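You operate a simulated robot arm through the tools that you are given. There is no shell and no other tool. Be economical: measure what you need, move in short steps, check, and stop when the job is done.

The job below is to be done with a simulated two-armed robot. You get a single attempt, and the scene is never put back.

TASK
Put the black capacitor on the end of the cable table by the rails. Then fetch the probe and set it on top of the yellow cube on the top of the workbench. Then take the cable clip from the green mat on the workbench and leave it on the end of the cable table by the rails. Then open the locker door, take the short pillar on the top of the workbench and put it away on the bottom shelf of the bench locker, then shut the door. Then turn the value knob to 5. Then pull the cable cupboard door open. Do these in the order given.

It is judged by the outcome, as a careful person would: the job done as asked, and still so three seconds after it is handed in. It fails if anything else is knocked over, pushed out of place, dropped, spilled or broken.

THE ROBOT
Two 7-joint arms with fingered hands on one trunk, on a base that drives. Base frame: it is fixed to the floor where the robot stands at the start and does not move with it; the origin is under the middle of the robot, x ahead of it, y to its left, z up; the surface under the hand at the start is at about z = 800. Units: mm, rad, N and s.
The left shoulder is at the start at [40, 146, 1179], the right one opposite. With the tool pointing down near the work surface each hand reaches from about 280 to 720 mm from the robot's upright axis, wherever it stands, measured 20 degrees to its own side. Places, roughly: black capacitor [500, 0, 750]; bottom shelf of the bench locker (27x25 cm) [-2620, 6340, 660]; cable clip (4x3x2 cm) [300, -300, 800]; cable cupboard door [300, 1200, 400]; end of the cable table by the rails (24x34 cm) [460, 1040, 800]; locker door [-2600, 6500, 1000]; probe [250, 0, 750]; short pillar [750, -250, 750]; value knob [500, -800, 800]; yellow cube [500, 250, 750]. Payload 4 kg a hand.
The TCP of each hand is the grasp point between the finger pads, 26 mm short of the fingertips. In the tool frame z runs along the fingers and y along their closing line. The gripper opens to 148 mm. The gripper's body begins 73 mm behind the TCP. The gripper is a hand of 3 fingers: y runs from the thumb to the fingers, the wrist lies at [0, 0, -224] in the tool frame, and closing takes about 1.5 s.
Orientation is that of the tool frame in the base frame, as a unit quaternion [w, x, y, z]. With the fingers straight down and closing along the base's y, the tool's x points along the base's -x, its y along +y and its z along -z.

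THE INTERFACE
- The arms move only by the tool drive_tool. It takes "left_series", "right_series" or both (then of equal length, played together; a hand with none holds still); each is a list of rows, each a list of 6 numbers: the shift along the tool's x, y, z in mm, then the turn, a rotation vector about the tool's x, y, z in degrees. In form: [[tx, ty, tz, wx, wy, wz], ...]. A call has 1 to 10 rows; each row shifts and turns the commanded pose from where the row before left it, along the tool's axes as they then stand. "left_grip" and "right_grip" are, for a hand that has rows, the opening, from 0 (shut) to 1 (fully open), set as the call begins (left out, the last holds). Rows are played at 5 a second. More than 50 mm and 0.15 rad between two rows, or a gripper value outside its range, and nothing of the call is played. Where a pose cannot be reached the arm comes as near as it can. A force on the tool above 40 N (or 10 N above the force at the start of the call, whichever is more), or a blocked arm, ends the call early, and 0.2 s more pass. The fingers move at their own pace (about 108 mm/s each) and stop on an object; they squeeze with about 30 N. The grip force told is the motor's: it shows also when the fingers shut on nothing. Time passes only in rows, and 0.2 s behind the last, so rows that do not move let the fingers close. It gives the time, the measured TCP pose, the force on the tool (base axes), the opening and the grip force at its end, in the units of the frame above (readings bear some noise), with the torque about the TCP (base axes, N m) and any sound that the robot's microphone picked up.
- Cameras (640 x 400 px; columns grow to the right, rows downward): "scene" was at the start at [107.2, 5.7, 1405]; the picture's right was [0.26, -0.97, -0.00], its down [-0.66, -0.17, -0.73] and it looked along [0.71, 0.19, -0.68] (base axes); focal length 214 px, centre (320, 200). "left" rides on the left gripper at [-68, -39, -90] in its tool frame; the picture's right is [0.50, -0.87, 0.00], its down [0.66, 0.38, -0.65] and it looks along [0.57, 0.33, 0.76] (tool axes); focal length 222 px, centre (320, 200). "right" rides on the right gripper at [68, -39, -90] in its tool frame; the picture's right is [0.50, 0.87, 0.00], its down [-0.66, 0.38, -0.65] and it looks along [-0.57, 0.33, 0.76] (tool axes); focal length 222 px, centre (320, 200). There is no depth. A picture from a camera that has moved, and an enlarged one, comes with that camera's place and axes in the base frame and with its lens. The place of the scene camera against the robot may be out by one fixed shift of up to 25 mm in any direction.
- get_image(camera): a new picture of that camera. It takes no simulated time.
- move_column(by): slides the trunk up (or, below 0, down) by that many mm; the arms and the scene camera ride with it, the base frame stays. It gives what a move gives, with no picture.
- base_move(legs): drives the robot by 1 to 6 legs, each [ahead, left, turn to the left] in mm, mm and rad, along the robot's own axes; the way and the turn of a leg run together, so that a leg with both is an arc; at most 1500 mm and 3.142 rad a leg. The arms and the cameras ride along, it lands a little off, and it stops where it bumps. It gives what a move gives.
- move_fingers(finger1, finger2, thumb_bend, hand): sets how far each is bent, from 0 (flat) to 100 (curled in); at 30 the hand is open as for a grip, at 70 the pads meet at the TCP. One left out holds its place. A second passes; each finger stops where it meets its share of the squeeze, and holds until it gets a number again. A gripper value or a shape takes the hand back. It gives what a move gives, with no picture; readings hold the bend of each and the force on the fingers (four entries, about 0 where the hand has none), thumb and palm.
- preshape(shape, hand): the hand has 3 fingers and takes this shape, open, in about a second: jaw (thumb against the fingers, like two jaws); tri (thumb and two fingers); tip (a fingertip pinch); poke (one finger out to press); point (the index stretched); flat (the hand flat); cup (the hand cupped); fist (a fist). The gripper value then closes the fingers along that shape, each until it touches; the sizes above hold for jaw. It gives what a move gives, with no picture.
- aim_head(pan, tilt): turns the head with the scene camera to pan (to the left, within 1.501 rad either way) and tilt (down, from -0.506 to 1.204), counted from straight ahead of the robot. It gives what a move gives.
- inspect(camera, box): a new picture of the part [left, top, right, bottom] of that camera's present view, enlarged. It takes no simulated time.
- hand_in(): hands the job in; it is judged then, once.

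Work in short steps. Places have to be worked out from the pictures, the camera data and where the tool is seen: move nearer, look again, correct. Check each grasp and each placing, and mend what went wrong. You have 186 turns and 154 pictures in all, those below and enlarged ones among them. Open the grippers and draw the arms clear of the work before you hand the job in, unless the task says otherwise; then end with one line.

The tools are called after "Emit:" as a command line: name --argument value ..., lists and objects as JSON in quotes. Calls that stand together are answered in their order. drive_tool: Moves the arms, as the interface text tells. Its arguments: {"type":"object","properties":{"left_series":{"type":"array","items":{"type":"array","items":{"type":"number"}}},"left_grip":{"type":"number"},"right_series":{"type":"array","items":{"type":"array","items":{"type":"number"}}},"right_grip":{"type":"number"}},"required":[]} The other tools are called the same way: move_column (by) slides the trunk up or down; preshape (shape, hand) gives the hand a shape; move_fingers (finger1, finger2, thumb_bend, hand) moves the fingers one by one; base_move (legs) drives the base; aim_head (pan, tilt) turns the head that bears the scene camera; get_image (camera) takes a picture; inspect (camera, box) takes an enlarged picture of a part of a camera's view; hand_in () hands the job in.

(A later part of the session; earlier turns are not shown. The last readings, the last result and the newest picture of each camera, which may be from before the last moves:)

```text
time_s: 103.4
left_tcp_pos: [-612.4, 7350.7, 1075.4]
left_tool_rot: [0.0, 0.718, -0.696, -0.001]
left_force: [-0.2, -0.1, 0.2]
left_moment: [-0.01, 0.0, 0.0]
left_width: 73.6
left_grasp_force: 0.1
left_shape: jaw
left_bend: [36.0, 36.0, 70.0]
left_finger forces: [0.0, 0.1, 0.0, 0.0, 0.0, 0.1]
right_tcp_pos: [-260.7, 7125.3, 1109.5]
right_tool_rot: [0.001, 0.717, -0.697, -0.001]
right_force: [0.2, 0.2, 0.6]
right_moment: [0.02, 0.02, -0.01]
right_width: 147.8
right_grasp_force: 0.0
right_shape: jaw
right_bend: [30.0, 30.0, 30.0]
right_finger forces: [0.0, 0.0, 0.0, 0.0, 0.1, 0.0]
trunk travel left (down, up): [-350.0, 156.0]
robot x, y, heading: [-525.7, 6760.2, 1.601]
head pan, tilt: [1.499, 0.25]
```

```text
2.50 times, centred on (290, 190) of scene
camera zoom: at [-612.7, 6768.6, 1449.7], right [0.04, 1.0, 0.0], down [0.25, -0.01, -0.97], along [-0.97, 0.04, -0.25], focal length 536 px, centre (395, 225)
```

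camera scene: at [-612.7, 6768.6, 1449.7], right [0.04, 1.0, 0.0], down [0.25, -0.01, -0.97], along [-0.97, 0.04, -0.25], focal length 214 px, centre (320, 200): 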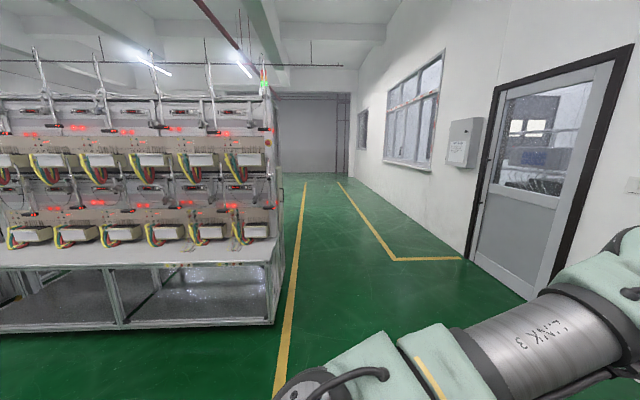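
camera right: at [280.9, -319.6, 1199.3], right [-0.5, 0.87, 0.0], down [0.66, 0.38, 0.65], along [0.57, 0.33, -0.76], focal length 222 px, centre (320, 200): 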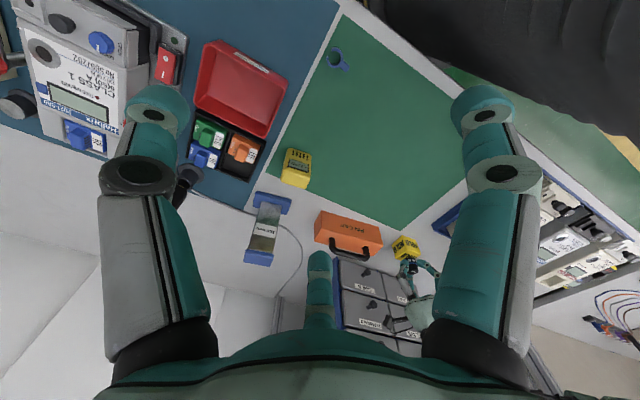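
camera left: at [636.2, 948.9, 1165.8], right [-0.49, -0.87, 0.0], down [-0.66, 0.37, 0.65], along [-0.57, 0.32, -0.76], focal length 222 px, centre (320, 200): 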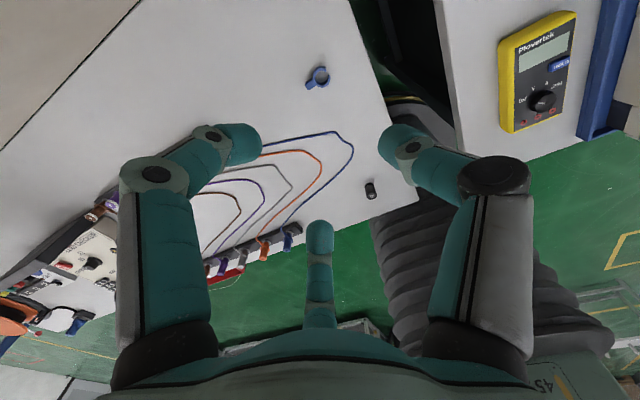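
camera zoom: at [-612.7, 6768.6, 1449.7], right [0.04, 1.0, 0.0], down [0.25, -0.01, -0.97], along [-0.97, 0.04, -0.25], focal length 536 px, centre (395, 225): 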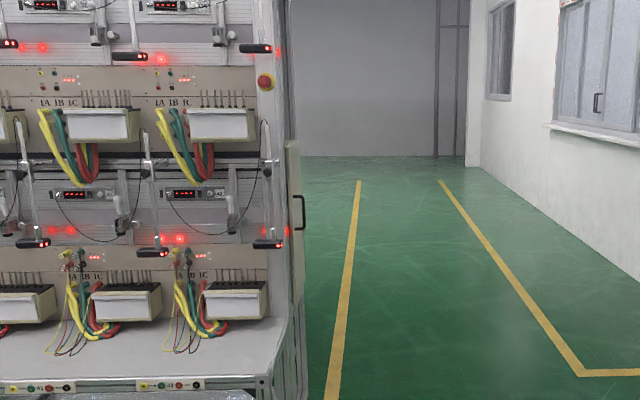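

The locker door with a black handle is on the rack end, facing +y. Drive around in front of it.

Emit:
base_move --legs '[[620, 0, 0], [0, 0, 1.5], [1500, 0, 0], [450, 0, 0], [0, 0, 1.55]]'

Emit:
aim_head --pan 0.0 --tilt 0.5

Emit:
get_image --camera "scene"

```text
time_s: 123.9
left_tcp_pos: [-2471.4, 6911.5, 1073.8]
left_tool_rot: [0.0, 0.729, 0.685, 0.0]
left_force: [-0.6, 0.0, 0.0]
left_moment: [0.0, 0.0, -0.04]
left_width: 73.4
left_grasp_force: 0.0
left_shape: jaw
left_bend: [36.0, 36.0, 70.0]
left_finger forces: [0.0, 0.1, 0.0, 0.0, 0.0, 0.0]
right_tcp_pos: [-2800.8, 7169.1, 1108.7]
right_tool_rot: [0.001, 0.729, 0.685, 0.001]
right_force: [-0.6, 0.1, -0.1]
right_moment: [-0.01, 0.03, 0.01]
right_width: 148.0
right_grasp_force: 0.1
right_shape: jaw
right_bend: [30.0, 30.0, 30.0]
right_finger forces: [0.1, 0.0, 0.0, 0.0, 0.0, 0.0]
trunk travel left (down, up): [-350.0, 156.0]
robot x, y, heading: [-2506.5, 7504.3, -1.632]
head pan, tilt: [1.499, 0.25]
```

```text
time_s: 125.5
left_tcp_pos: [-2472.2, 6909.8, 1075.6]
left_tool_rot: [0.001, 0.729, 0.684, 0.0]
left_force: [0.4, 0.1, 0.1]
left_moment: [0.02, 0.01, -0.02]
left_width: 73.4
left_grasp_force: 0.1
left_shape: jaw
left_bend: [36.0, 36.0, 70.0]
left_finger forces: [0.0, 0.0, 0.1, 0.0, 0.0, 0.0]
right_tcp_pos: [-2802.3, 7168.8, 1109.2]
right_tool_rot: [0.0, 0.729, 0.685, 0.0]
right_force: [-1.0, 0.4, 0.1]
right_moment: [0.03, 0.0, -0.01]
right_width: 147.7
right_grasp_force: 0.0
right_shape: jaw
right_bend: [30.0, 30.0, 30.0]
right_finger forces: [0.1, 0.1, 0.0, 0.0, 0.0, 0.1]
trunk travel left (down, up): [-350.0, 156.0]
robot x, y, heading: [-2503.8, 7509.0, -1.634]
head pan, tilt: [0.0, 0.499]
```

```text
100 pictures are left
camera scene: at [-2504.9, 7380.6, 1426.6], right [-1.0, 0.06, 0.0], down [0.03, 0.48, -0.88], along [-0.05, -0.88, -0.48], focal length 214 px, centre (320, 200)
```

scene: 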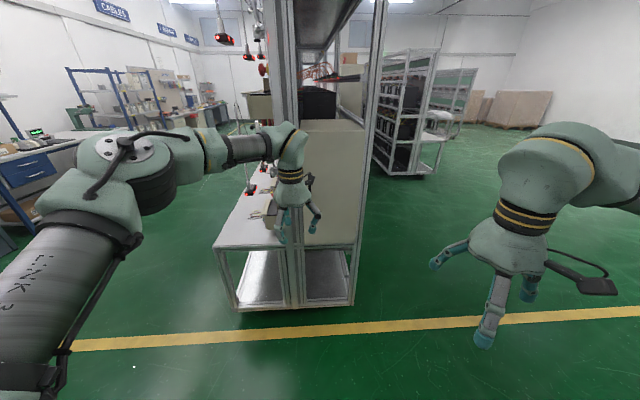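

Locker is right behind the left hand in view. Move that hand aside to the left and zoom.

Emit:
drive_tool --left_series '[[20, 45, 0, 0, 0, 0], [20, 45, 0, 0, 0, 0], [20, 45, 0, 0, 0, 0], [20, 45, 0, 0, 0, 0]]'

Emit:
inspect --camera "scene" --box '[200, 60, 440, 320]'

```text
time_s: 126.5
left_tcp_pos: [-2283.5, 6982.0, 1073.8]
left_tool_rot: [-0.001, 0.729, 0.684, -0.001]
left_force: [0.2, 0.0, -0.4]
left_moment: [-0.02, 0.04, -0.02]
left_width: 73.8
left_grasp_force: 0.1
left_shape: jaw
left_bend: [36.0, 36.0, 70.0]
left_finger forces: [0.1, 0.0, 0.0, 0.1, 0.0, 0.0]
right_tcp_pos: [-2799.2, 7168.9, 1110.2]
right_tool_rot: [-0.001, 0.729, 0.685, 0.0]
right_force: [0.4, 0.9, 0.6]
right_moment: [-0.02, 0.03, -0.04]
right_width: 147.9
right_grasp_force: 0.0
right_shape: jaw
right_bend: [30.0, 30.0, 30.0]
right_finger forces: [0.1, 0.0, 0.0, 0.1, 0.0, 0.0]
trunk travel left (down, up): [-350.0, 156.0]
robot x, y, heading: [-2503.4, 7507.4, -1.636]
head pan, tilt: [0.0, 0.499]
```

```text
1.54 times, centred on (320, 190) of scene
camera zoom: at [-2501.8, 7382.0, 1426.7], right [-1.0, 0.06, 0.0], down [0.03, 0.48, -0.88], along [-0.06, -0.88, -0.48], focal length 330 px, centre (320, 215)
```

zoom: 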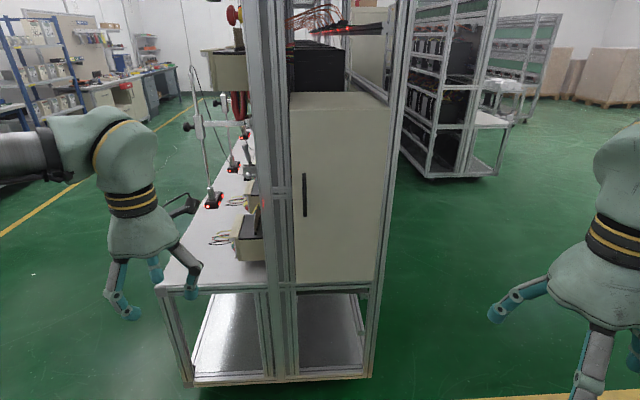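

Locker: handle bar around x≈-2518, z≈950–1085, hinge on the right (-x) side. First extend the right hand and turn it to point forward, here in free space.

Emit:
drive_tool --right_series '[[-45, 0, 0, 0, 0, 0], [-45, 0, 0, 0, 0, 0], [-45, 0, 0, 0, 0, 0], [-45, 0, 0, 0, 0, 0], [0, 0, 20, 0, -8.5, 0], [0, 0, 20, 0, -8.5, 0], [0, 0, 20, 0, -8.5, 0], [0, 0, 20, 0, -8.5, 0]]' --right_grip 1

Emit:
drive_tool --right_series '[[0, 0, 0, 0, -8.5, 0], [0, 0, 0, 0, -8.5, 0], [0, 0, 0, 0, -8.5, 0], [0, 0, 0, 0, -8.5, 0], [0, 0, 0, 0, -8.5, 0], [0, 0, 0, 0, -8.5, 0], [0, 0, 0, 0, -5, 0]]'

Emit:
base_move --legs '[[0, 0, 0.064], [200, 100, 0]]'

Emit:
get_image --camera "scene"

Emit:
get_image --camera "right"

```text
time_s: 128.3
left_tcp_pos: [-2285.2, 6980.7, 1074.4]
left_tool_rot: [0.0, 0.729, 0.684, 0.0]
left_force: [-0.2, 0.7, 0.7]
left_moment: [-0.02, -0.04, 0.0]
left_width: 73.5
left_grasp_force: 0.0
left_shape: jaw
left_bend: [36.0, 36.0, 70.0]
left_finger forces: [0.0, 0.0, 0.1, 0.0, 0.0, 0.0]
right_tcp_pos: [-2815.2, 6971.2, 1033.6]
right_tool_rot: [0.202, 0.697, 0.654, -0.213]
right_force: [-1.0, 0.3, 0.2]
right_moment: [0.0, 0.01, 0.0]
right_width: 148.0
right_grasp_force: 0.2
right_shape: jaw
right_bend: [30.0, 30.0, 30.0]
right_finger forces: [0.0, 0.0, 0.0, 0.0, 0.0, 0.1]
trunk travel left (down, up): [-350.0, 156.0]
robot x, y, heading: [-2506.0, 7507.6, -1.633]
head pan, tilt: [0.0, 0.499]
```

```text
time_s: 129.9
left_tcp_pos: [-2286.1, 6980.6, 1073.5]
left_tool_rot: [-0.001, 0.729, 0.685, 0.0]
left_force: [0.2, 0.3, -0.2]
left_moment: [0.0, -0.01, 0.01]
left_width: 73.6
left_grasp_force: 0.0
left_shape: jaw
left_bend: [36.0, 36.0, 70.0]
left_finger forces: [0.0, 0.1, 0.1, 0.1, 0.0, 0.0]
right_tcp_pos: [-2810.4, 6961.2, 1048.1]
right_tool_rot: [0.319, 0.644, 0.614, -0.328]
right_force: [0.5, 0.1, 0.0]
right_moment: [0.01, 0.01, 0.01]
right_width: 148.3
right_grasp_force: 0.0
right_shape: jaw
right_bend: [30.0, 30.0, 30.0]
right_finger forces: [0.1, 0.0, 0.1, 0.0, 0.0, 0.0]
right hand out of reach, approached as far as the arm can: row 3, 4, 5, 6, 7
trunk travel left (down, up): [-350.0, 156.0]
robot x, y, heading: [-2505.0, 7510.0, -1.637]
head pan, tilt: [0.0, 0.499]
```

```text
time_s: 132.0
left_tcp_pos: [-2151.9, 6794.8, 1074.0]
left_tool_rot: [0.0, 0.707, 0.708, 0.0]
left_force: [-0.1, -0.4, -0.7]
left_moment: [0.02, -0.03, -0.02]
left_width: 73.5
left_grasp_force: 0.1
left_shape: jaw
left_bend: [36.0, 36.0, 70.0]
left_finger forces: [0.0, 0.1, 0.0, 0.0, 0.0, 0.0]
right_tcp_pos: [-2675.4, 6741.4, 1048.6]
right_tool_rot: [0.328, 0.624, 0.634, -0.317]
right_force: [0.5, 0.3, -0.2]
right_moment: [0.0, 0.0, 0.0]
right_width: 147.8
right_grasp_force: 0.2
right_shape: jaw
right_bend: [30.0, 30.0, 30.0]
right_finger forces: [0.0, 0.1, 0.0, 0.0, 0.0, 0.0]
trunk travel left (down, up): [-350.0, 156.0]
robot x, y, heading: [-2403.2, 7305.3, -1.565]
head pan, tilt: [0.0, 0.499]
```

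```text
98 pictures are left
camera scene: at [-2397.5, 7178.8, 1426.7], right [-1.0, 0.0, 0.0], down [0.0, 0.48, -0.88], along [0.0, -0.88, -0.48], focal length 214 px, centre (320, 200)
```

scene: 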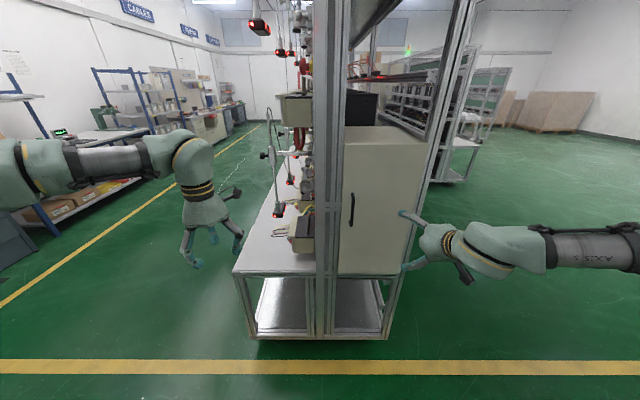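

```text
97 pictures are left
camera right: at [-2716.3, 6853.3, 1045.7], right [0.86, 0.31, -0.4], down [0.37, 0.16, 0.92], along [0.34, -0.94, 0.02], focal length 222 px, centre (320, 200)
```

right: 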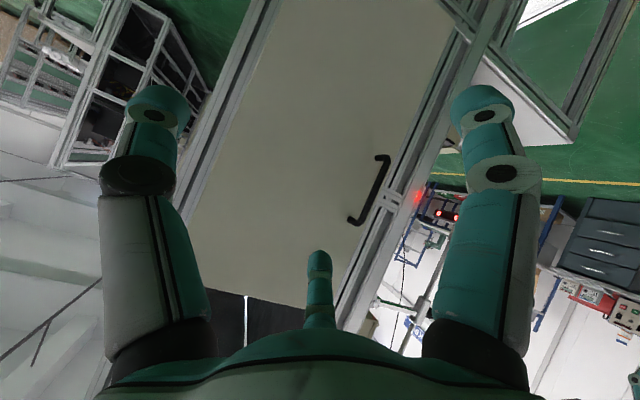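

Handle triangulated at ≈ [-2515, 6511, 941–1066]; hinge x ≈ -2748. Bring the hand left and back a little to regain reach, then see what orientation it takes.

Emit:
drive_tool --right_series '[[0, 45, 0, 0, 0, 0], [0, 45, 0, 0, 0, 0], [0, 40, -40, 0, 0, 0], [0, 0, -45, 0, 0, 0]]'

```text
refused: row 3 steps farther than a row can; nothing moved
```

Emit:
drive_tool --right_series '[[0, 45, 0, 0, 0, 0], [0, 45, 0, 0, 0, 0], [0, 30, -30, 0, 0, 0], [0, 0, -45, 0, 0, 0]]'

```text
time_s: 133.0
left_tcp_pos: [-2151.5, 6793.7, 1073.8]
left_tool_rot: [0.0, 0.706, 0.708, 0.0]
left_force: [-0.5, -0.2, 0.7]
left_moment: [-0.01, 0.01, -0.01]
left_width: 73.7
left_grasp_force: 0.0
left_shape: jaw
left_bend: [36.0, 36.0, 70.0]
left_finger forces: [0.0, 0.0, 0.0, 0.0, 0.0, 0.0]
right_tcp_pos: [-2554.6, 6798.9, 1102.2]
right_tool_rot: [0.329, 0.624, 0.634, -0.318]
right_force: [0.1, 0.6, -0.2]
right_moment: [-0.04, 0.01, -0.01]
right_width: 147.9
right_grasp_force: 0.0
right_shape: jaw
right_bend: [30.0, 30.0, 30.0]
right_finger forces: [0.0, 0.0, 0.0, 0.0, 0.1, 0.0]
right hand out of reach, approached as far as the arm can: row 1, 2
trunk travel left (down, up): [-350.0, 156.0]
robot x, y, heading: [-2402.4, 7308.5, -1.569]
head pan, tilt: [0.0, 0.499]
```

Commanded pose follows what was reached. Finish the turn to horizontal (about 36° more).

Emit:
drive_tool --right_series '[[0, 0, 0, 0, -8.5, 0], [0, 0, 0, 0, -8.5, 0], [0, 0, 0, 0, -8.5, 0], [0, 0, 0, 0, -8.5, 0], [0, 0, 0, 0, -2, 0]]'

```text
time_s: 134.2
left_tcp_pos: [-2151.8, 6793.3, 1074.0]
left_tool_rot: [0.001, 0.706, 0.708, 0.0]
left_force: [-0.3, 0.3, 0.7]
left_moment: [0.02, -0.01, 0.01]
left_width: 73.5
left_grasp_force: 0.1
left_shape: jaw
left_bend: [36.0, 36.0, 70.0]
left_finger forces: [0.0, 0.0, 0.1, 0.2, 0.1, 0.0]
right_tcp_pos: [-2572.9, 6787.1, 1347.4]
right_tool_rot: [0.485, 0.515, 0.525, -0.473]
right_force: [0.0, 0.9, -0.6]
right_moment: [-0.03, -0.01, 0.03]
right_width: 148.1
right_grasp_force: 0.0
right_shape: jaw
right_bend: [30.0, 30.0, 30.0]
right_finger forces: [0.0, 0.0, 0.1, 0.0, 0.0, 0.1]
right hand out of reach, approached as far as the arm can: row 1, 2, 3, 4, 5
trunk travel left (down, up): [-350.0, 156.0]
robot x, y, heading: [-2402.2, 7304.3, -1.566]
head pan, tilt: [0.0, 0.499]
```

It reached horizontal only by rising to z 1347 – the wrist was too near the body. Extend further forward, then lower.

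Emit:
drive_tool --right_series '[[0, 0, 45, 0, 0, 0], [0, 0, 45, 0, 0, 0], [0, 0, 45, 0, 0, 0], [0, 0, 35, 0, 0, 0], [45, 0, 0, 0, 0, 0], [45, 0, 0, 0, 0, 0], [45, 0, 0, 0, 0, 0], [45, 0, 0, 0, 0, 0]]'

```text
time_s: 136.0
left_tcp_pos: [-2151.0, 6791.0, 1073.4]
left_tool_rot: [0.0, 0.707, 0.707, -0.001]
left_force: [0.0, -0.3, 0.4]
left_moment: [-0.02, -0.04, -0.02]
left_width: 73.4
left_grasp_force: 0.1
left_shape: jaw
left_bend: [36.0, 36.0, 70.0]
left_finger forces: [0.0, 0.0, 0.0, 0.0, 0.0, 0.0]
right_tcp_pos: [-2576.5, 6582.1, 1316.5]
right_tool_rot: [0.48, 0.519, 0.531, -0.467]
right_force: [0.9, 0.5, 0.2]
right_moment: [-0.03, 0.0, 0.01]
right_width: 148.0
right_grasp_force: 0.1
right_shape: jaw
right_bend: [30.0, 30.0, 30.0]
right_finger forces: [0.1, 0.1, 0.1, 0.0, 0.1, 0.0]
right hand out of reach, approached as far as the arm can: row 1, 2, 5, 6, 7, 8
trunk travel left (down, up): [-350.0, 156.0]
robot x, y, heading: [-2404.0, 7304.0, -1.57]
head pan, tilt: [0.0, 0.499]
```

Horizontal pointing works at shoulder height, so lower the trunk by 310 mm to bring it to the handle height.

Emit:
move_column --by -310

Emit:
get_image --camera "right"

Emit:
get_image --camera "scene"

```text
time_s: 139.1
left_tcp_pos: [-2150.7, 6794.5, 763.5]
left_tool_rot: [0.0, 0.707, 0.708, 0.0]
left_force: [-0.3, 0.2, 0.3]
left_moment: [-0.03, -0.01, 0.0]
left_width: 73.6
left_grasp_force: 0.0
left_shape: jaw
left_bend: [36.0, 36.0, 70.0]
left_finger forces: [0.0, 0.0, 0.1, 0.0, 0.0, 0.0]
right_tcp_pos: [-2575.8, 6581.6, 1006.4]
right_tool_rot: [0.48, 0.519, 0.53, -0.468]
right_force: [1.0, 0.0, 0.1]
right_moment: [-0.07, 0.02, -0.04]
right_width: 147.8
right_grasp_force: 0.1
right_shape: jaw
right_bend: [30.0, 30.0, 30.0]
right_finger forces: [0.0, 0.0, 0.1, 0.0, 0.0, 0.0]
trunk travel left (down, up): [-40.0, 466.0]
robot x, y, heading: [-2406.0, 7303.0, -1.567]
head pan, tilt: [0.0, 0.499]
```

```text
96 pictures are left
camera right: at [-2616.9, 6678.0, 949.3], right [0.87, 0.07, -0.5], down [0.36, 0.59, 0.72], along [0.34, -0.8, 0.49], focal length 222 px, centre (320, 200)
```

right: 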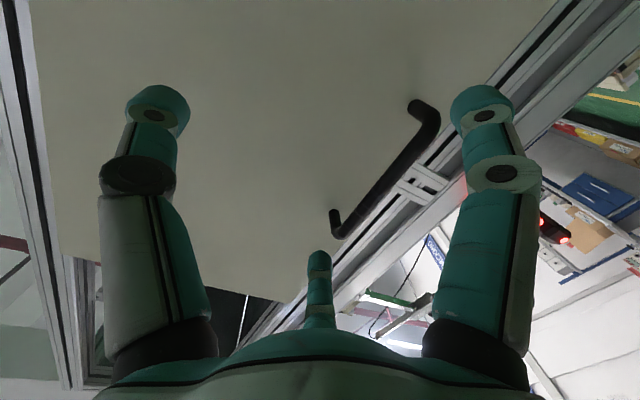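

```text
95 pictures are left
camera scene: at [-2396.9, 7177.9, 1116.6], right [-1.0, 0.0, 0.0], down [0.0, 0.48, -0.88], along [0.0, -0.88, -0.48], focal length 214 px, centre (320, 200)
```

scene: 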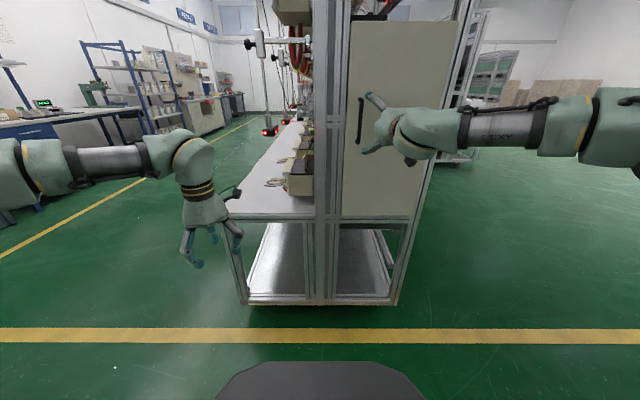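

Hand is horizontal, bar at x≈-2515, y≈6510. Narrow the opening, move sideways in line with the bar, then approach.

Emit:
drive_tool --right_series '[[0, 30, 0, 0, 0, 0], [0, 31, 0, 0, 0, 0], [0, 0, 15, 0, 0, 0], [0, 0, 15, 0, 0, 0]]' --right_grip 0.5

Emit:
get_image --camera "right"

```text
time_s: 140.1
left_tcp_pos: [-2151.6, 6793.5, 763.4]
left_tool_rot: [-0.001, 0.706, 0.708, -0.002]
left_force: [0.0, -0.2, 0.9]
left_moment: [0.0, 0.01, 0.03]
left_width: 73.3
left_grasp_force: 0.0
left_shape: jaw
left_bend: [36.0, 36.0, 70.0]
left_finger forces: [0.0, 0.0, 0.0, 0.1, 0.0, 0.0]
right_tcp_pos: [-2514.1, 6552.3, 1004.0]
right_tool_rot: [0.48, 0.519, 0.53, -0.469]
right_force: [-0.1, 0.4, 0.1]
right_moment: [-0.03, 0.0, 0.03]
right_width: 74.3
right_grasp_force: 0.1
right_shape: jaw
right_bend: [36.0, 36.0, 70.0]
right_finger forces: [0.0, 0.1, 0.0, 0.0, 0.0, 0.1]
trunk travel left (down, up): [-40.0, 466.0]
robot x, y, heading: [-2404.8, 7306.4, -1.569]
head pan, tilt: [0.0, 0.499]
```

```text
94 pictures are left
camera right: at [-2555.6, 6648.4, 946.6], right [0.87, 0.07, -0.5], down [0.36, 0.59, 0.72], along [0.34, -0.8, 0.49], focal length 222 px, centre (320, 200)
```

right: 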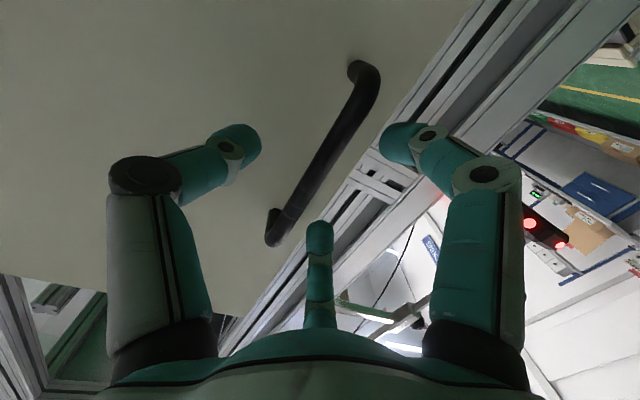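

The bar lies between thumb (left) and fingers (right). Advance the remaining ~33 mm carefully.

Emit:
drive_tool --right_series '[[0, 0, 12, 0, 0, 0], [0, 0, 10, 0, 0, 0], [0, 0, 6, 0, 0, 0], [0, 0, 4, 0, 0, 0]]'

Emit:
get_image --camera "right"

```text
time_s: 141.3
left_tcp_pos: [-2151.8, 6797.0, 766.6]
left_tool_rot: [0.001, 0.707, 0.707, -0.002]
left_force: [-0.3, 0.0, -0.1]
left_moment: [0.02, 0.03, 0.03]
left_width: 73.6
left_grasp_force: 0.2
left_shape: jaw
left_bend: [36.0, 36.0, 70.0]
left_finger forces: [0.0, 0.0, 0.0, 0.0, 0.0, 0.1]
right_tcp_pos: [-2511.7, 6528.0, 1005.2]
right_tool_rot: [0.483, 0.517, 0.529, -0.468]
right_force: [0.0, 29.8, -0.2]
right_moment: [-0.61, -0.14, -0.36]
right_width: 74.9
right_grasp_force: 0.0
right_shape: jaw
right_bend: [36.0, 80.0, 70.0]
right_finger forces: [0.1, 16.9, 0.0, 0.0, 13.6, 0.1]
trunk travel left (down, up): [-40.0, 466.0]
robot x, y, heading: [-2407.4, 7306.7, -1.567]
head pan, tilt: [0.0, 0.499]
stopped in row 4 (right hand): the force on the tool passed its limit at 43 N (the readings are from after the stop); the commanded pose is now the measured one
```

```text
93 pictures are left
camera right: at [-2553.2, 6624.1, 946.6], right [0.87, 0.07, -0.49], down [0.36, 0.6, 0.72], along [0.35, -0.8, 0.49], focal length 222 px, centre (320, 200)
```

right: 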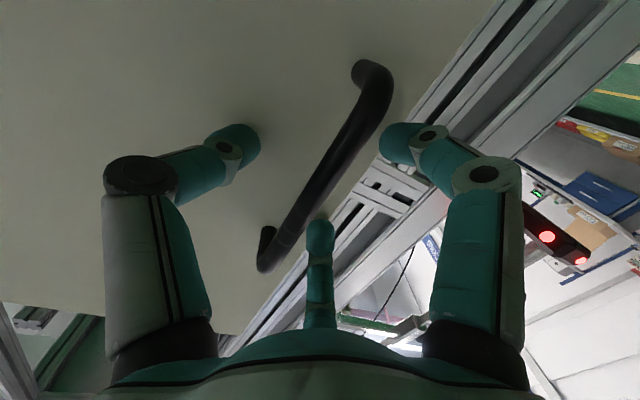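

Fingertips touch the door face and post; the bar is within the grasp. Back off 3 mm and close.

Emit:
drive_tool --right_series '[[0, 0, -3, 0, 0, 0], [0, 0, 0, 0, 0, 0]]'

Emit:
drive_tool --right_series '[[0, 0, 0, 0, 0, 0], [0, 0, 0, 0, 0, 0], [0, 0, 0, 0, 0, 0], [0, 0, 0, 0, 0, 0], [0, 0, 0, 0, 0, 0], [0, 0, 0, 0, 0, 0], [0, 0, 0, 0, 0, 0]]' --right_grip 0

Emit:
get_image --camera "right"

```text
time_s: 141.9
left_tcp_pos: [-2151.1, 6796.2, 764.7]
left_tool_rot: [0.001, 0.707, 0.708, -0.001]
left_force: [0.2, 1.0, 0.1]
left_moment: [0.0, -0.07, 0.01]
left_width: 73.7
left_grasp_force: 0.0
left_shape: jaw
left_bend: [36.0, 36.0, 70.0]
left_finger forces: [0.0, 0.1, 0.1, 0.1, 0.1, 0.1]
right_tcp_pos: [-2512.2, 6527.8, 1004.6]
right_tool_rot: [0.481, 0.518, 0.531, -0.468]
right_force: [-0.7, 19.7, 4.2]
right_moment: [-0.62, 0.1, 0.0]
right_width: 74.4
right_grasp_force: 0.1
right_shape: jaw
right_bend: [36.0, 80.0, 70.0]
right_finger forces: [0.1, 14.4, 0.0, 0.0, 5.2, 0.0]
trunk travel left (down, up): [-40.0, 466.0]
robot x, y, heading: [-2405.5, 7303.4, -1.573]
head pan, tilt: [0.0, 0.499]
```

```text
time_s: 143.5
left_tcp_pos: [-2150.7, 6792.2, 762.2]
left_tool_rot: [-0.001, 0.707, 0.708, 0.0]
left_force: [0.6, 0.0, 0.3]
left_moment: [0.0, -0.01, -0.01]
left_width: 73.6
left_grasp_force: 0.0
left_shape: jaw
left_bend: [36.0, 36.0, 70.0]
left_finger forces: [0.1, 0.0, 0.0, 0.1, 0.0, 0.0]
right_tcp_pos: [-2509.4, 6523.9, 999.6]
right_tool_rot: [0.479, 0.52, 0.532, -0.467]
right_force: [11.5, -2.0, -7.8]
right_moment: [-0.11, -0.01, -0.16]
right_width: 12.2
right_grasp_force: 30.3
right_shape: jaw
right_bend: [70.0, 80.0, 75.0]
right_finger forces: [17.4, 0.0, 0.0, 0.0, 0.1, 0.0]
trunk travel left (down, up): [-40.0, 466.0]
robot x, y, heading: [-2404.3, 7306.9, -1.57]
head pan, tilt: [0.0, 0.499]
```

```text
92 pictures are left
camera right: at [-2551.2, 6620.5, 942.1], right [0.86, 0.08, -0.5], down [0.36, 0.59, 0.72], along [0.35, -0.8, 0.48], focal length 222 px, centre (320, 200)
```

right: 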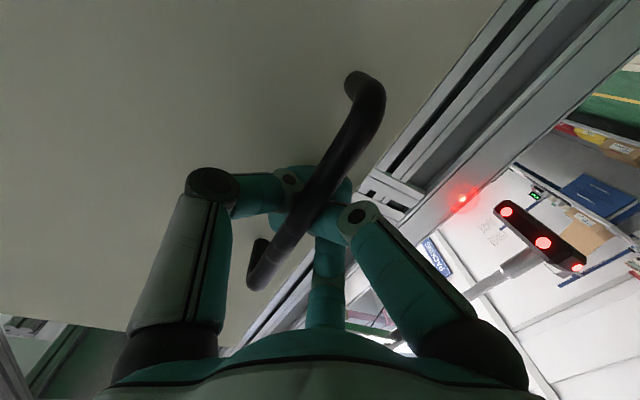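

The fingers are hooked behind the bar. Pull along the door's arc (R≈236 mm), turning the hand with it.

Emit:
drive_tool --right_series '[[0, 0, -16, -4, 0, 0], [0, -1, -16, -4, 0, 0], [0, -1, -16, -4, 0, 0], [0, -1, -16, -4, 0, 0]]'

Emit:
get_image --camera "scene"

```text
time_s: 144.5
left_tcp_pos: [-2151.7, 6792.5, 765.1]
left_tool_rot: [-0.001, 0.706, 0.708, 0.0]
left_force: [-0.4, 0.0, -0.6]
left_moment: [0.01, 0.03, -0.01]
left_width: 73.5
left_grasp_force: 0.1
left_shape: jaw
left_bend: [36.0, 36.0, 70.0]
left_finger forces: [0.0, 0.1, 0.0, 0.0, 0.0, 0.0]
right_tcp_pos: [-2522.9, 6587.1, 1005.1]
right_tool_rot: [0.547, 0.447, 0.591, -0.388]
right_force: [6.1, 3.2, -9.0]
right_moment: [-0.03, -0.05, -0.15]
right_width: 12.2
right_grasp_force: 29.5
right_shape: jaw
right_bend: [70.0, 80.0, 76.0]
right_finger forces: [13.7, 0.0, 0.1, 0.0, 0.0, 0.1]
trunk travel left (down, up): [-40.0, 466.0]
robot x, y, heading: [-2405.9, 7304.9, -1.571]
head pan, tilt: [0.0, 0.499]
```

```text
91 pictures are left
camera scene: at [-2396.6, 7178.2, 1116.5], right [-1.0, 0.0, 0.0], down [0.0, 0.48, -0.88], along [0.0, -0.88, -0.48], focal length 214 px, centre (320, 200)
```

scene: 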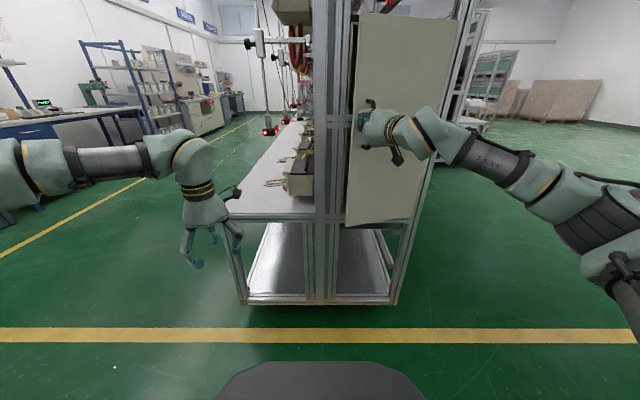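

The door is opening. Continue along the arc.

Emit:
drive_tool --right_series '[[0, -1, -16, -4, 0, 0], [0, -1, -16, -4, 0, 0], [0, -1, -16, -4, 0, 0], [0, -1, -16, -4, 0, 0], [0, -1, -16, -4, 0, 0], [0, -1, -16, -4, 0, 0], [0, -1, -16, -4, 0, 0]]'

Emit:
get_image --camera "scene"

```text
time_s: 146.1
left_tcp_pos: [-2149.5, 6794.5, 763.4]
left_tool_rot: [0.0, 0.706, 0.708, 0.0]
left_force: [0.1, 0.0, -0.2]
left_moment: [-0.03, 0.04, -0.01]
left_width: 73.5
left_grasp_force: 0.0
left_shape: jaw
left_bend: [36.0, 36.0, 70.0]
left_finger forces: [0.1, 0.0, 0.0, 0.0, 0.1, 0.0]
right_tcp_pos: [-2585.6, 6680.5, 1014.8]
right_tool_rot: [0.64, 0.3, 0.668, -0.233]
right_force: [7.1, 8.7, -11.2]
right_moment: [-0.11, -0.07, -0.16]
right_width: 11.5
right_grasp_force: 29.8
right_shape: jaw
right_bend: [70.0, 80.0, 76.0]
right_finger forces: [20.1, 0.1, 0.1, 0.1, 0.0, 0.0]
trunk travel left (down, up): [-40.0, 466.0]
robot x, y, heading: [-2406.0, 7306.0, -1.568]
head pan, tilt: [0.0, 0.499]
```

```text
90 pictures are left
camera scene: at [-2396.5, 7179.0, 1116.5], right [-1.0, 0.0, 0.0], down [0.0, 0.48, -0.88], along [0.0, -0.88, -0.48], focal length 214 px, centre (320, 200)
```

scene: 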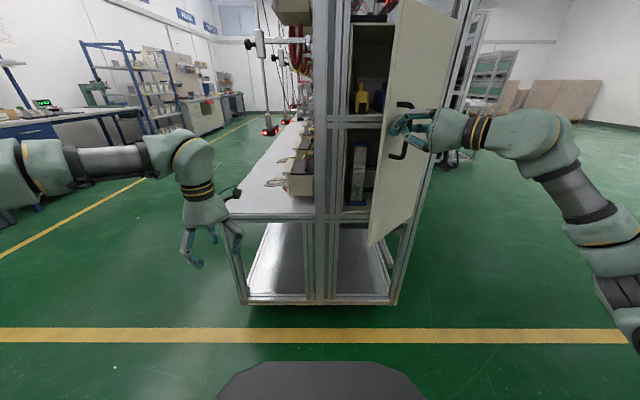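

About 45° open; the shelves show. Continue further on the arc.

Emit:
drive_tool --right_series '[[0, -1, -16, -4, 0, 0], [0, -1, -16, -4, 0, 0], [0, -1, -16, -4, 0, 0], [0, -1, -16, -4, 0, 0], [0, -1, -16, -4, 0, 0], [0, -1, -16, -4, 0, 0], [0, -1, -16, -4, 0, 0]]'

Emit:
get_image --camera "scene"

```text
time_s: 147.7
left_tcp_pos: [-2151.0, 6795.1, 763.9]
left_tool_rot: [0.0, 0.707, 0.707, 0.0]
left_force: [0.5, 0.8, 0.5]
left_moment: [-0.01, 0.01, -0.01]
left_width: 73.5
left_grasp_force: 0.1
left_shape: jaw
left_bend: [36.0, 36.0, 70.0]
left_finger forces: [0.0, 0.0, 0.0, 0.1, 0.0, 0.0]
right_tcp_pos: [-2682.8, 6735.3, 1020.7]
right_tool_rot: [0.694, 0.136, 0.704, -0.066]
right_force: [6.1, 24.6, -20.5]
right_moment: [-0.07, -0.26, -0.35]
right_width: 11.4
right_grasp_force: 29.8
right_shape: jaw
right_bend: [71.0, 80.0, 76.0]
right_finger forces: [41.8, 0.1, 0.0, 0.0, 19.2, 0.1]
trunk travel left (down, up): [-40.0, 466.0]
robot x, y, heading: [-2404.9, 7303.4, -1.574]
head pan, tilt: [0.0, 0.499]
```

```text
89 pictures are left
camera scene: at [-2397.5, 7180.7, 1116.7], right [-1.0, 0.0, 0.0], down [0.0, 0.48, -0.88], along [0.0, -0.88, -0.48], focal length 214 px, centre (320, 200)
```

scene: 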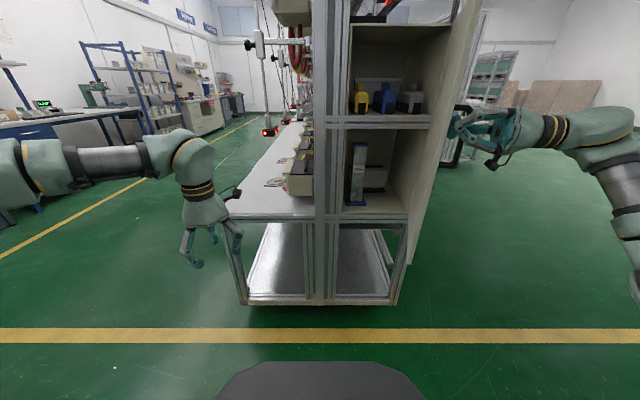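

About 75° open. A few more rows, easing the hand downward slightly to relieve the vertical force.

Emit:
drive_tool --right_series '[[4, -1, -15, -4, 0, 0], [4, -1, -15, -4, 0, 0], [3, -2, -15, -4, 0, 0], [3, -2, -15, -4, 0, 0], [2, -2, -15, -4, 0, 0], [2, -2, -15, -4, 0, 0]]'

Emit:
get_image --camera "scene"

```text
time_s: 149.1
left_tcp_pos: [-2150.3, 6797.2, 766.1]
left_tool_rot: [0.001, 0.707, 0.708, -0.003]
left_force: [0.4, -0.8, -0.7]
left_moment: [-0.02, 0.01, -0.01]
left_width: 73.4
left_grasp_force: 0.1
left_shape: jaw
left_bend: [36.0, 36.0, 70.0]
left_finger forces: [0.0, 0.0, 0.0, 0.0, 0.0, 0.0]
right_tcp_pos: [-2742.2, 6745.7, 1013.4]
right_tool_rot: [0.707, 0.036, 0.705, 0.031]
right_force: [0.8, 21.5, 15.3]
right_moment: [-0.09, 0.18, -0.3]
right_width: 11.9
right_grasp_force: 29.5
right_shape: jaw
right_bend: [70.0, 81.0, 76.0]
right_finger forces: [29.0, 0.0, 0.0, 0.0, 0.0, 0.1]
right hand out of reach, approached as far as the arm can: row 5, 6
trunk travel left (down, up): [-40.0, 466.0]
robot x, y, heading: [-2401.3, 7305.3, -1.567]
head pan, tilt: [0.0, 0.499]
```

```text
88 pictures are left
camera scene: at [-2396.1, 7183.5, 1117.1], right [-1.0, 0.0, 0.0], down [0.0, 0.47, -0.88], along [0.0, -0.88, -0.47], focal length 214 px, centre (320, 200)
```

scene: 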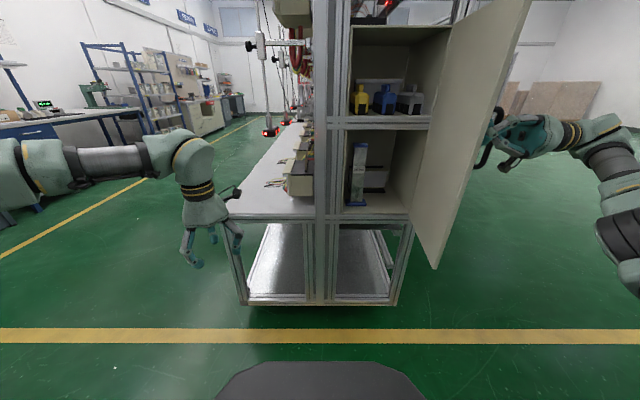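

Door open past 90°. Open the hand and withdraw it away from the handle; look closely at the bottom shelf.

Emit:
drive_tool --right_series '[[0, 0, 0, 0, 0, 0], [0, 0, 0, 0, 0, 0], [0, 0, 0, 0, 0, 0], [0, 0, 0, 0, 0, 0], [0, 0, 0, 0, 0, 0]]' --right_grip 1

Emit:
drive_tool --right_series '[[0, 0, -20, 0, 0, 0], [0, 0, -30, 0, 0, 0], [0, 0, -30, 0, 0, 0], [0, -30, 0, 0, 0, 0]]'

Emit:
get_image --camera "scene"

Emit:
inspect --camera "scene" --box '[320, 110, 450, 270]'

```text
time_s: 150.3
left_tcp_pos: [-2151.0, 6793.0, 763.6]
left_tool_rot: [0.0, 0.706, 0.708, 0.0]
left_force: [-0.4, 0.5, -0.4]
left_moment: [-0.03, 0.02, 0.02]
left_width: 73.6
left_grasp_force: 0.0
left_shape: jaw
left_bend: [36.0, 36.0, 70.0]
left_finger forces: [0.0, 0.0, 0.1, 0.0, 0.0, 0.0]
right_tcp_pos: [-2742.6, 6739.9, 1008.2]
right_tool_rot: [0.706, 0.04, 0.706, 0.033]
right_force: [0.7, 0.4, 0.0]
right_moment: [-0.03, -0.01, 0.02]
right_width: 148.1
right_grasp_force: 0.1
right_shape: jaw
right_bend: [30.0, 30.0, 30.0]
right_finger forces: [0.0, 0.0, 0.0, 0.0, 0.0, 0.0]
trunk travel left (down, up): [-40.0, 466.0]
robot x, y, heading: [-2403.1, 7304.4, -1.569]
head pan, tilt: [0.0, 0.499]
```

```text
time_s: 151.3
left_tcp_pos: [-2149.7, 6793.4, 761.9]
left_tool_rot: [0.0, 0.706, 0.708, 0.0]
left_force: [1.5, -0.2, -0.5]
left_moment: [0.06, 0.01, 0.01]
left_width: 73.6
left_grasp_force: 0.1
left_shape: jaw
left_bend: [36.0, 36.0, 70.0]
left_finger forces: [0.0, 0.1, 0.1, 0.0, 0.0, 0.0]
right_tcp_pos: [-2779.1, 6760.8, 1006.4]
right_tool_rot: [0.706, 0.04, 0.706, 0.031]
right_force: [0.3, 0.7, 0.6]
right_moment: [0.01, 0.0, -0.02]
right_width: 147.9
right_grasp_force: 0.0
right_shape: jaw
right_bend: [30.0, 30.0, 30.0]
right_finger forces: [0.0, 0.1, 0.1, 0.0, 0.0, 0.0]
right hand out of reach, approached as far as the arm can: row 1, 2, 3, 4
trunk travel left (down, up): [-40.0, 466.0]
robot x, y, heading: [-2403.5, 7306.0, -1.57]
head pan, tilt: [0.0, 0.499]
```

```text
87 pictures are left
camera scene: at [-2395.8, 7178.0, 1116.5], right [-1.0, 0.0, 0.0], down [0.0, 0.48, -0.88], along [0.0, -0.88, -0.48], focal length 214 px, centre (320, 200)
```

scene: 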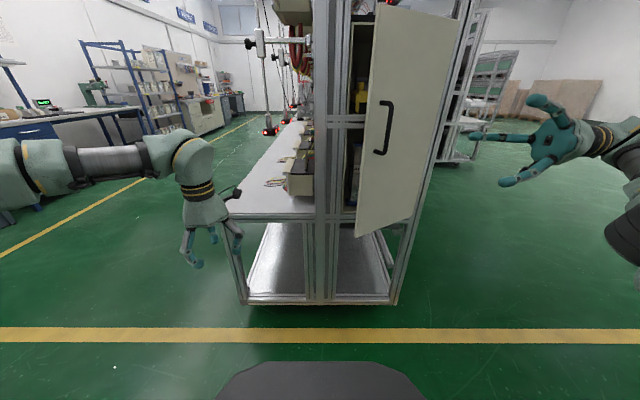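

```text
2.50 times, centred on (385, 190) of scene
camera zoom: at [-2395.8, 7178.0, 1116.5], right [-1.0, 0.0, 0.0], down [0.0, 0.48, -0.88], along [0.0, -0.88, -0.48], focal length 536 px, centre (158, 225)
```

zoom: 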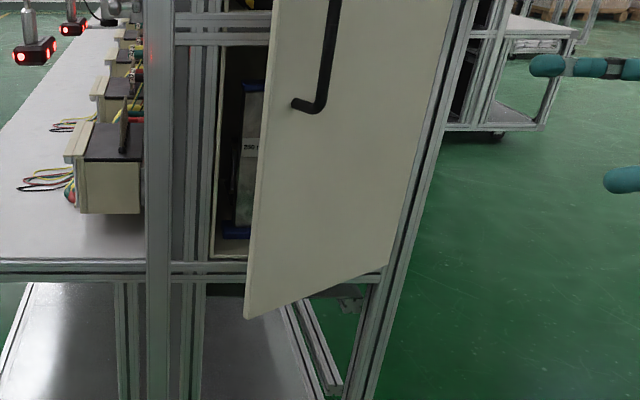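

The door swung back to about 35° when the hand let go. I'll re-open it by pushing from inside with the left hand; first stow the right hand (back and pointing down).

Emit:
drive_tool --right_series '[[0, 45, 0, 0, 0, 0], [0, 45, 0, 0, 0, 0], [0, 45, 0, 0, 0, 0], [0, 0, 0, 4.9, 4.9, 4.9], [0, 0, 0, 4.9, 4.9, 4.9], [0, 0, 0, 4.9, 4.9, 4.9], [0, 0, 0, 4.9, 4.9, 4.9], [0, 0, 0, 4.9, 4.9, 4.9], [0, 0, 0, 4.9, 4.9, 4.9], [0, 0, 0, 4.9, 4.9, 4.9]]'

Emit:
drive_tool --right_series '[[0, 0, 0, 4.9, 4.9, 4.9], [0, 0, 0, 4.9, 4.9, 4.9], [0, 0, 0, 4.9, 4.9, 4.9], [0, 0, 0, 4.9, 4.9, 4.9], [0, 0, 0, 4.9, 4.9, 4.9], [0, 0, 0, 4.9, 4.9, 4.9], [0, 0, 0, 4.9, 4.9, 4.9]]'

Emit:
get_image --camera "scene"

```text
time_s: 153.5
left_tcp_pos: [-2150.3, 6792.9, 763.6]
left_tool_rot: [-0.001, 0.707, 0.708, -0.001]
left_force: [0.4, 0.7, -0.6]
left_moment: [0.04, 0.02, -0.03]
left_width: 73.7
left_grasp_force: 0.0
left_shape: jaw
left_bend: [36.0, 36.0, 70.0]
left_finger forces: [0.1, 0.0, 0.1, 0.0, 0.1, 0.0]
right_tcp_pos: [-2778.2, 6895.4, 1017.9]
right_tool_rot: [0.39, 0.43, 0.814, 0.04]
right_force: [-0.7, -0.4, -0.6]
right_moment: [0.03, 0.03, -0.01]
right_width: 148.2
right_grasp_force: 0.0
right_shape: jaw
right_bend: [30.0, 30.0, 30.0]
right_finger forces: [0.1, 0.0, 0.1, 0.0, 0.0, 0.0]
trunk travel left (down, up): [-40.0, 466.0]
robot x, y, heading: [-2401.0, 7306.5, -1.566]
head pan, tilt: [0.0, 0.499]
```

```text
time_s: 155.1
left_tcp_pos: [-2149.7, 6794.5, 762.6]
left_tool_rot: [-0.001, 0.707, 0.707, 0.0]
left_force: [-0.7, 0.1, 0.3]
left_moment: [0.0, 0.01, 0.02]
left_width: 73.5
left_grasp_force: 0.0
left_shape: jaw
left_bend: [36.0, 36.0, 70.0]
left_finger forces: [0.1, 0.1, 0.0, 0.0, 0.1, 0.0]
right_tcp_pos: [-2777.6, 6896.8, 1017.6]
right_tool_rot: [-0.029, 0.707, 0.706, 0.036]
right_force: [0.1, -0.4, -0.2]
right_moment: [0.02, -0.01, -0.01]
right_width: 147.9
right_grasp_force: 0.0
right_shape: jaw
right_bend: [30.0, 30.0, 30.0]
right_finger forces: [0.0, 0.0, 0.1, 0.0, 0.0, 0.0]
trunk travel left (down, up): [-40.0, 466.0]
robot x, y, heading: [-2401.4, 7308.6, -1.566]
head pan, tilt: [0.0, 0.499]
```

```text
85 pictures are left
camera scene: at [-2396.1, 7178.5, 1116.5], right [-1.0, 0.0, 0.0], down [0.0, 0.48, -0.88], along [0.0, -0.88, -0.48], focal length 214 px, centre (320, 200)
```

scene: 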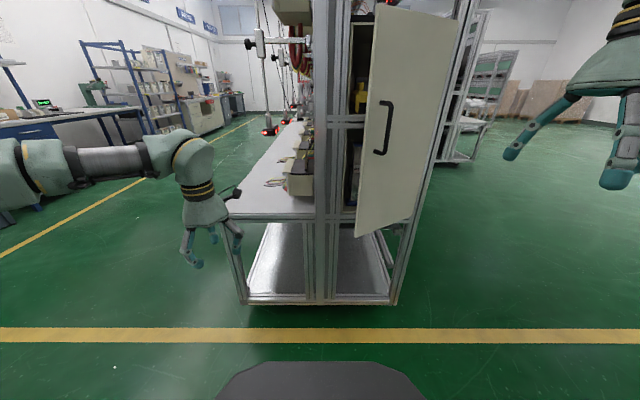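

Door stays put at ~25–30°. Reposition the base, close the left hand into a "stick", and bring it beside the gap.

Emit:
base_move --legs '[[155, -195, 0]]'

Emit:
drive_tool --left_series '[[0, 0, -20, 0, 0, 0], [-20, 0, -20, 0, 0, 0], [-30, -10, 0, 0, 0, 0], [-30, -30, 0, 0, 0, 0], [0, 0, 0, 0, 0, 0], [0, 0, 0, 0, 0, 0]]' --left_grip 0

Emit:
get_image --camera "scene"

Emit:
get_image --camera "left"

```text
time_s: 156.9
left_tcp_pos: [-2347.8, 6638.4, 763.0]
left_tool_rot: [0.0, 0.708, 0.706, 0.0]
left_force: [0.4, -0.2, -0.9]
left_moment: [0.01, -0.01, 0.03]
left_width: 73.6
left_grasp_force: 0.1
left_shape: jaw
left_bend: [36.0, 36.0, 70.0]
left_finger forces: [0.0, 0.1, 0.0, 0.0, 0.0, 0.1]
right_tcp_pos: [-2976.3, 6743.4, 1016.5]
right_tool_rot: [-0.027, 0.707, 0.705, 0.037]
right_force: [0.6, -0.3, -0.8]
right_moment: [-0.05, 0.0, 0.01]
right_width: 147.8
right_grasp_force: 0.0
right_shape: jaw
right_bend: [30.0, 30.0, 30.0]
right_finger forces: [0.0, 0.0, 0.0, 0.1, 0.0, 0.0]
trunk travel left (down, up): [-40.0, 466.0]
robot x, y, heading: [-2597.2, 7145.0, -1.575]
head pan, tilt: [0.0, 0.499]
```

```text
time_s: 157.9
left_tcp_pos: [-2374.9, 6578.6, 804.2]
left_tool_rot: [-0.009, 0.703, 0.711, 0.006]
left_force: [4.8, 24.0, 5.7]
left_moment: [-2.96, 0.68, -0.6]
left_width: 0.0
left_grasp_force: 30.2
left_shape: jaw
left_bend: [70.0, 70.0, 70.0]
left_finger forces: [0.0, 0.0, 0.1, 0.0, 0.0, 0.0]
right_tcp_pos: [-2973.2, 6742.2, 1017.0]
right_tool_rot: [-0.029, 0.706, 0.707, 0.036]
right_force: [-0.1, -0.9, -0.5]
right_moment: [0.09, -0.02, 0.02]
right_width: 147.7
right_grasp_force: 0.0
right_shape: jaw
right_bend: [30.0, 30.0, 30.0]
right_finger forces: [0.0, 0.0, 0.0, 0.0, 0.1, 0.0]
trunk travel left (down, up): [-40.0, 466.0]
robot x, y, heading: [-2598.0, 7153.9, -1.571]
head pan, tilt: [0.0, 0.499]
stopped in row 4 (left hand): the force on the tool passed its limit at 97 N (the readings are from after the stop); the commanded pose is now the measured one
```

```text
84 pictures are left
camera scene: at [-2591.7, 7025.1, 1116.7], right [-1.0, 0.0, 0.0], down [0.0, 0.48, -0.88], along [0.0, -0.88, -0.48], focal length 214 px, centre (320, 200)
```

scene: 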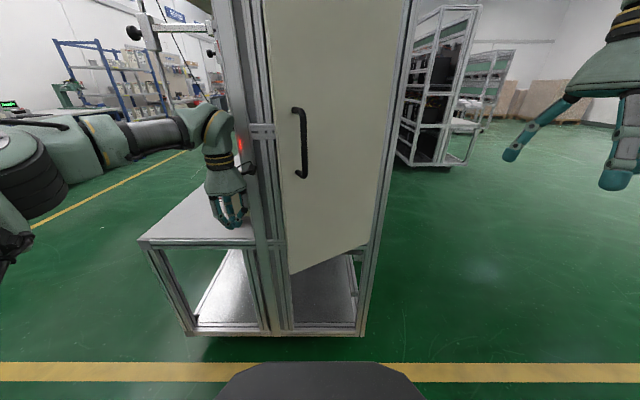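

```text
83 pictures are left
camera left: at [-2412.1, 6509.1, 893.6], right [-0.87, 0.49, 0.02], down [0.38, 0.65, 0.67], along [0.32, 0.59, -0.75], focal length 222 px, centre (320, 200)
```

left: 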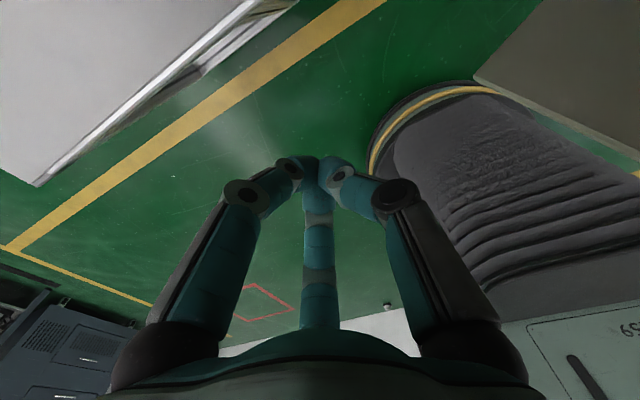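

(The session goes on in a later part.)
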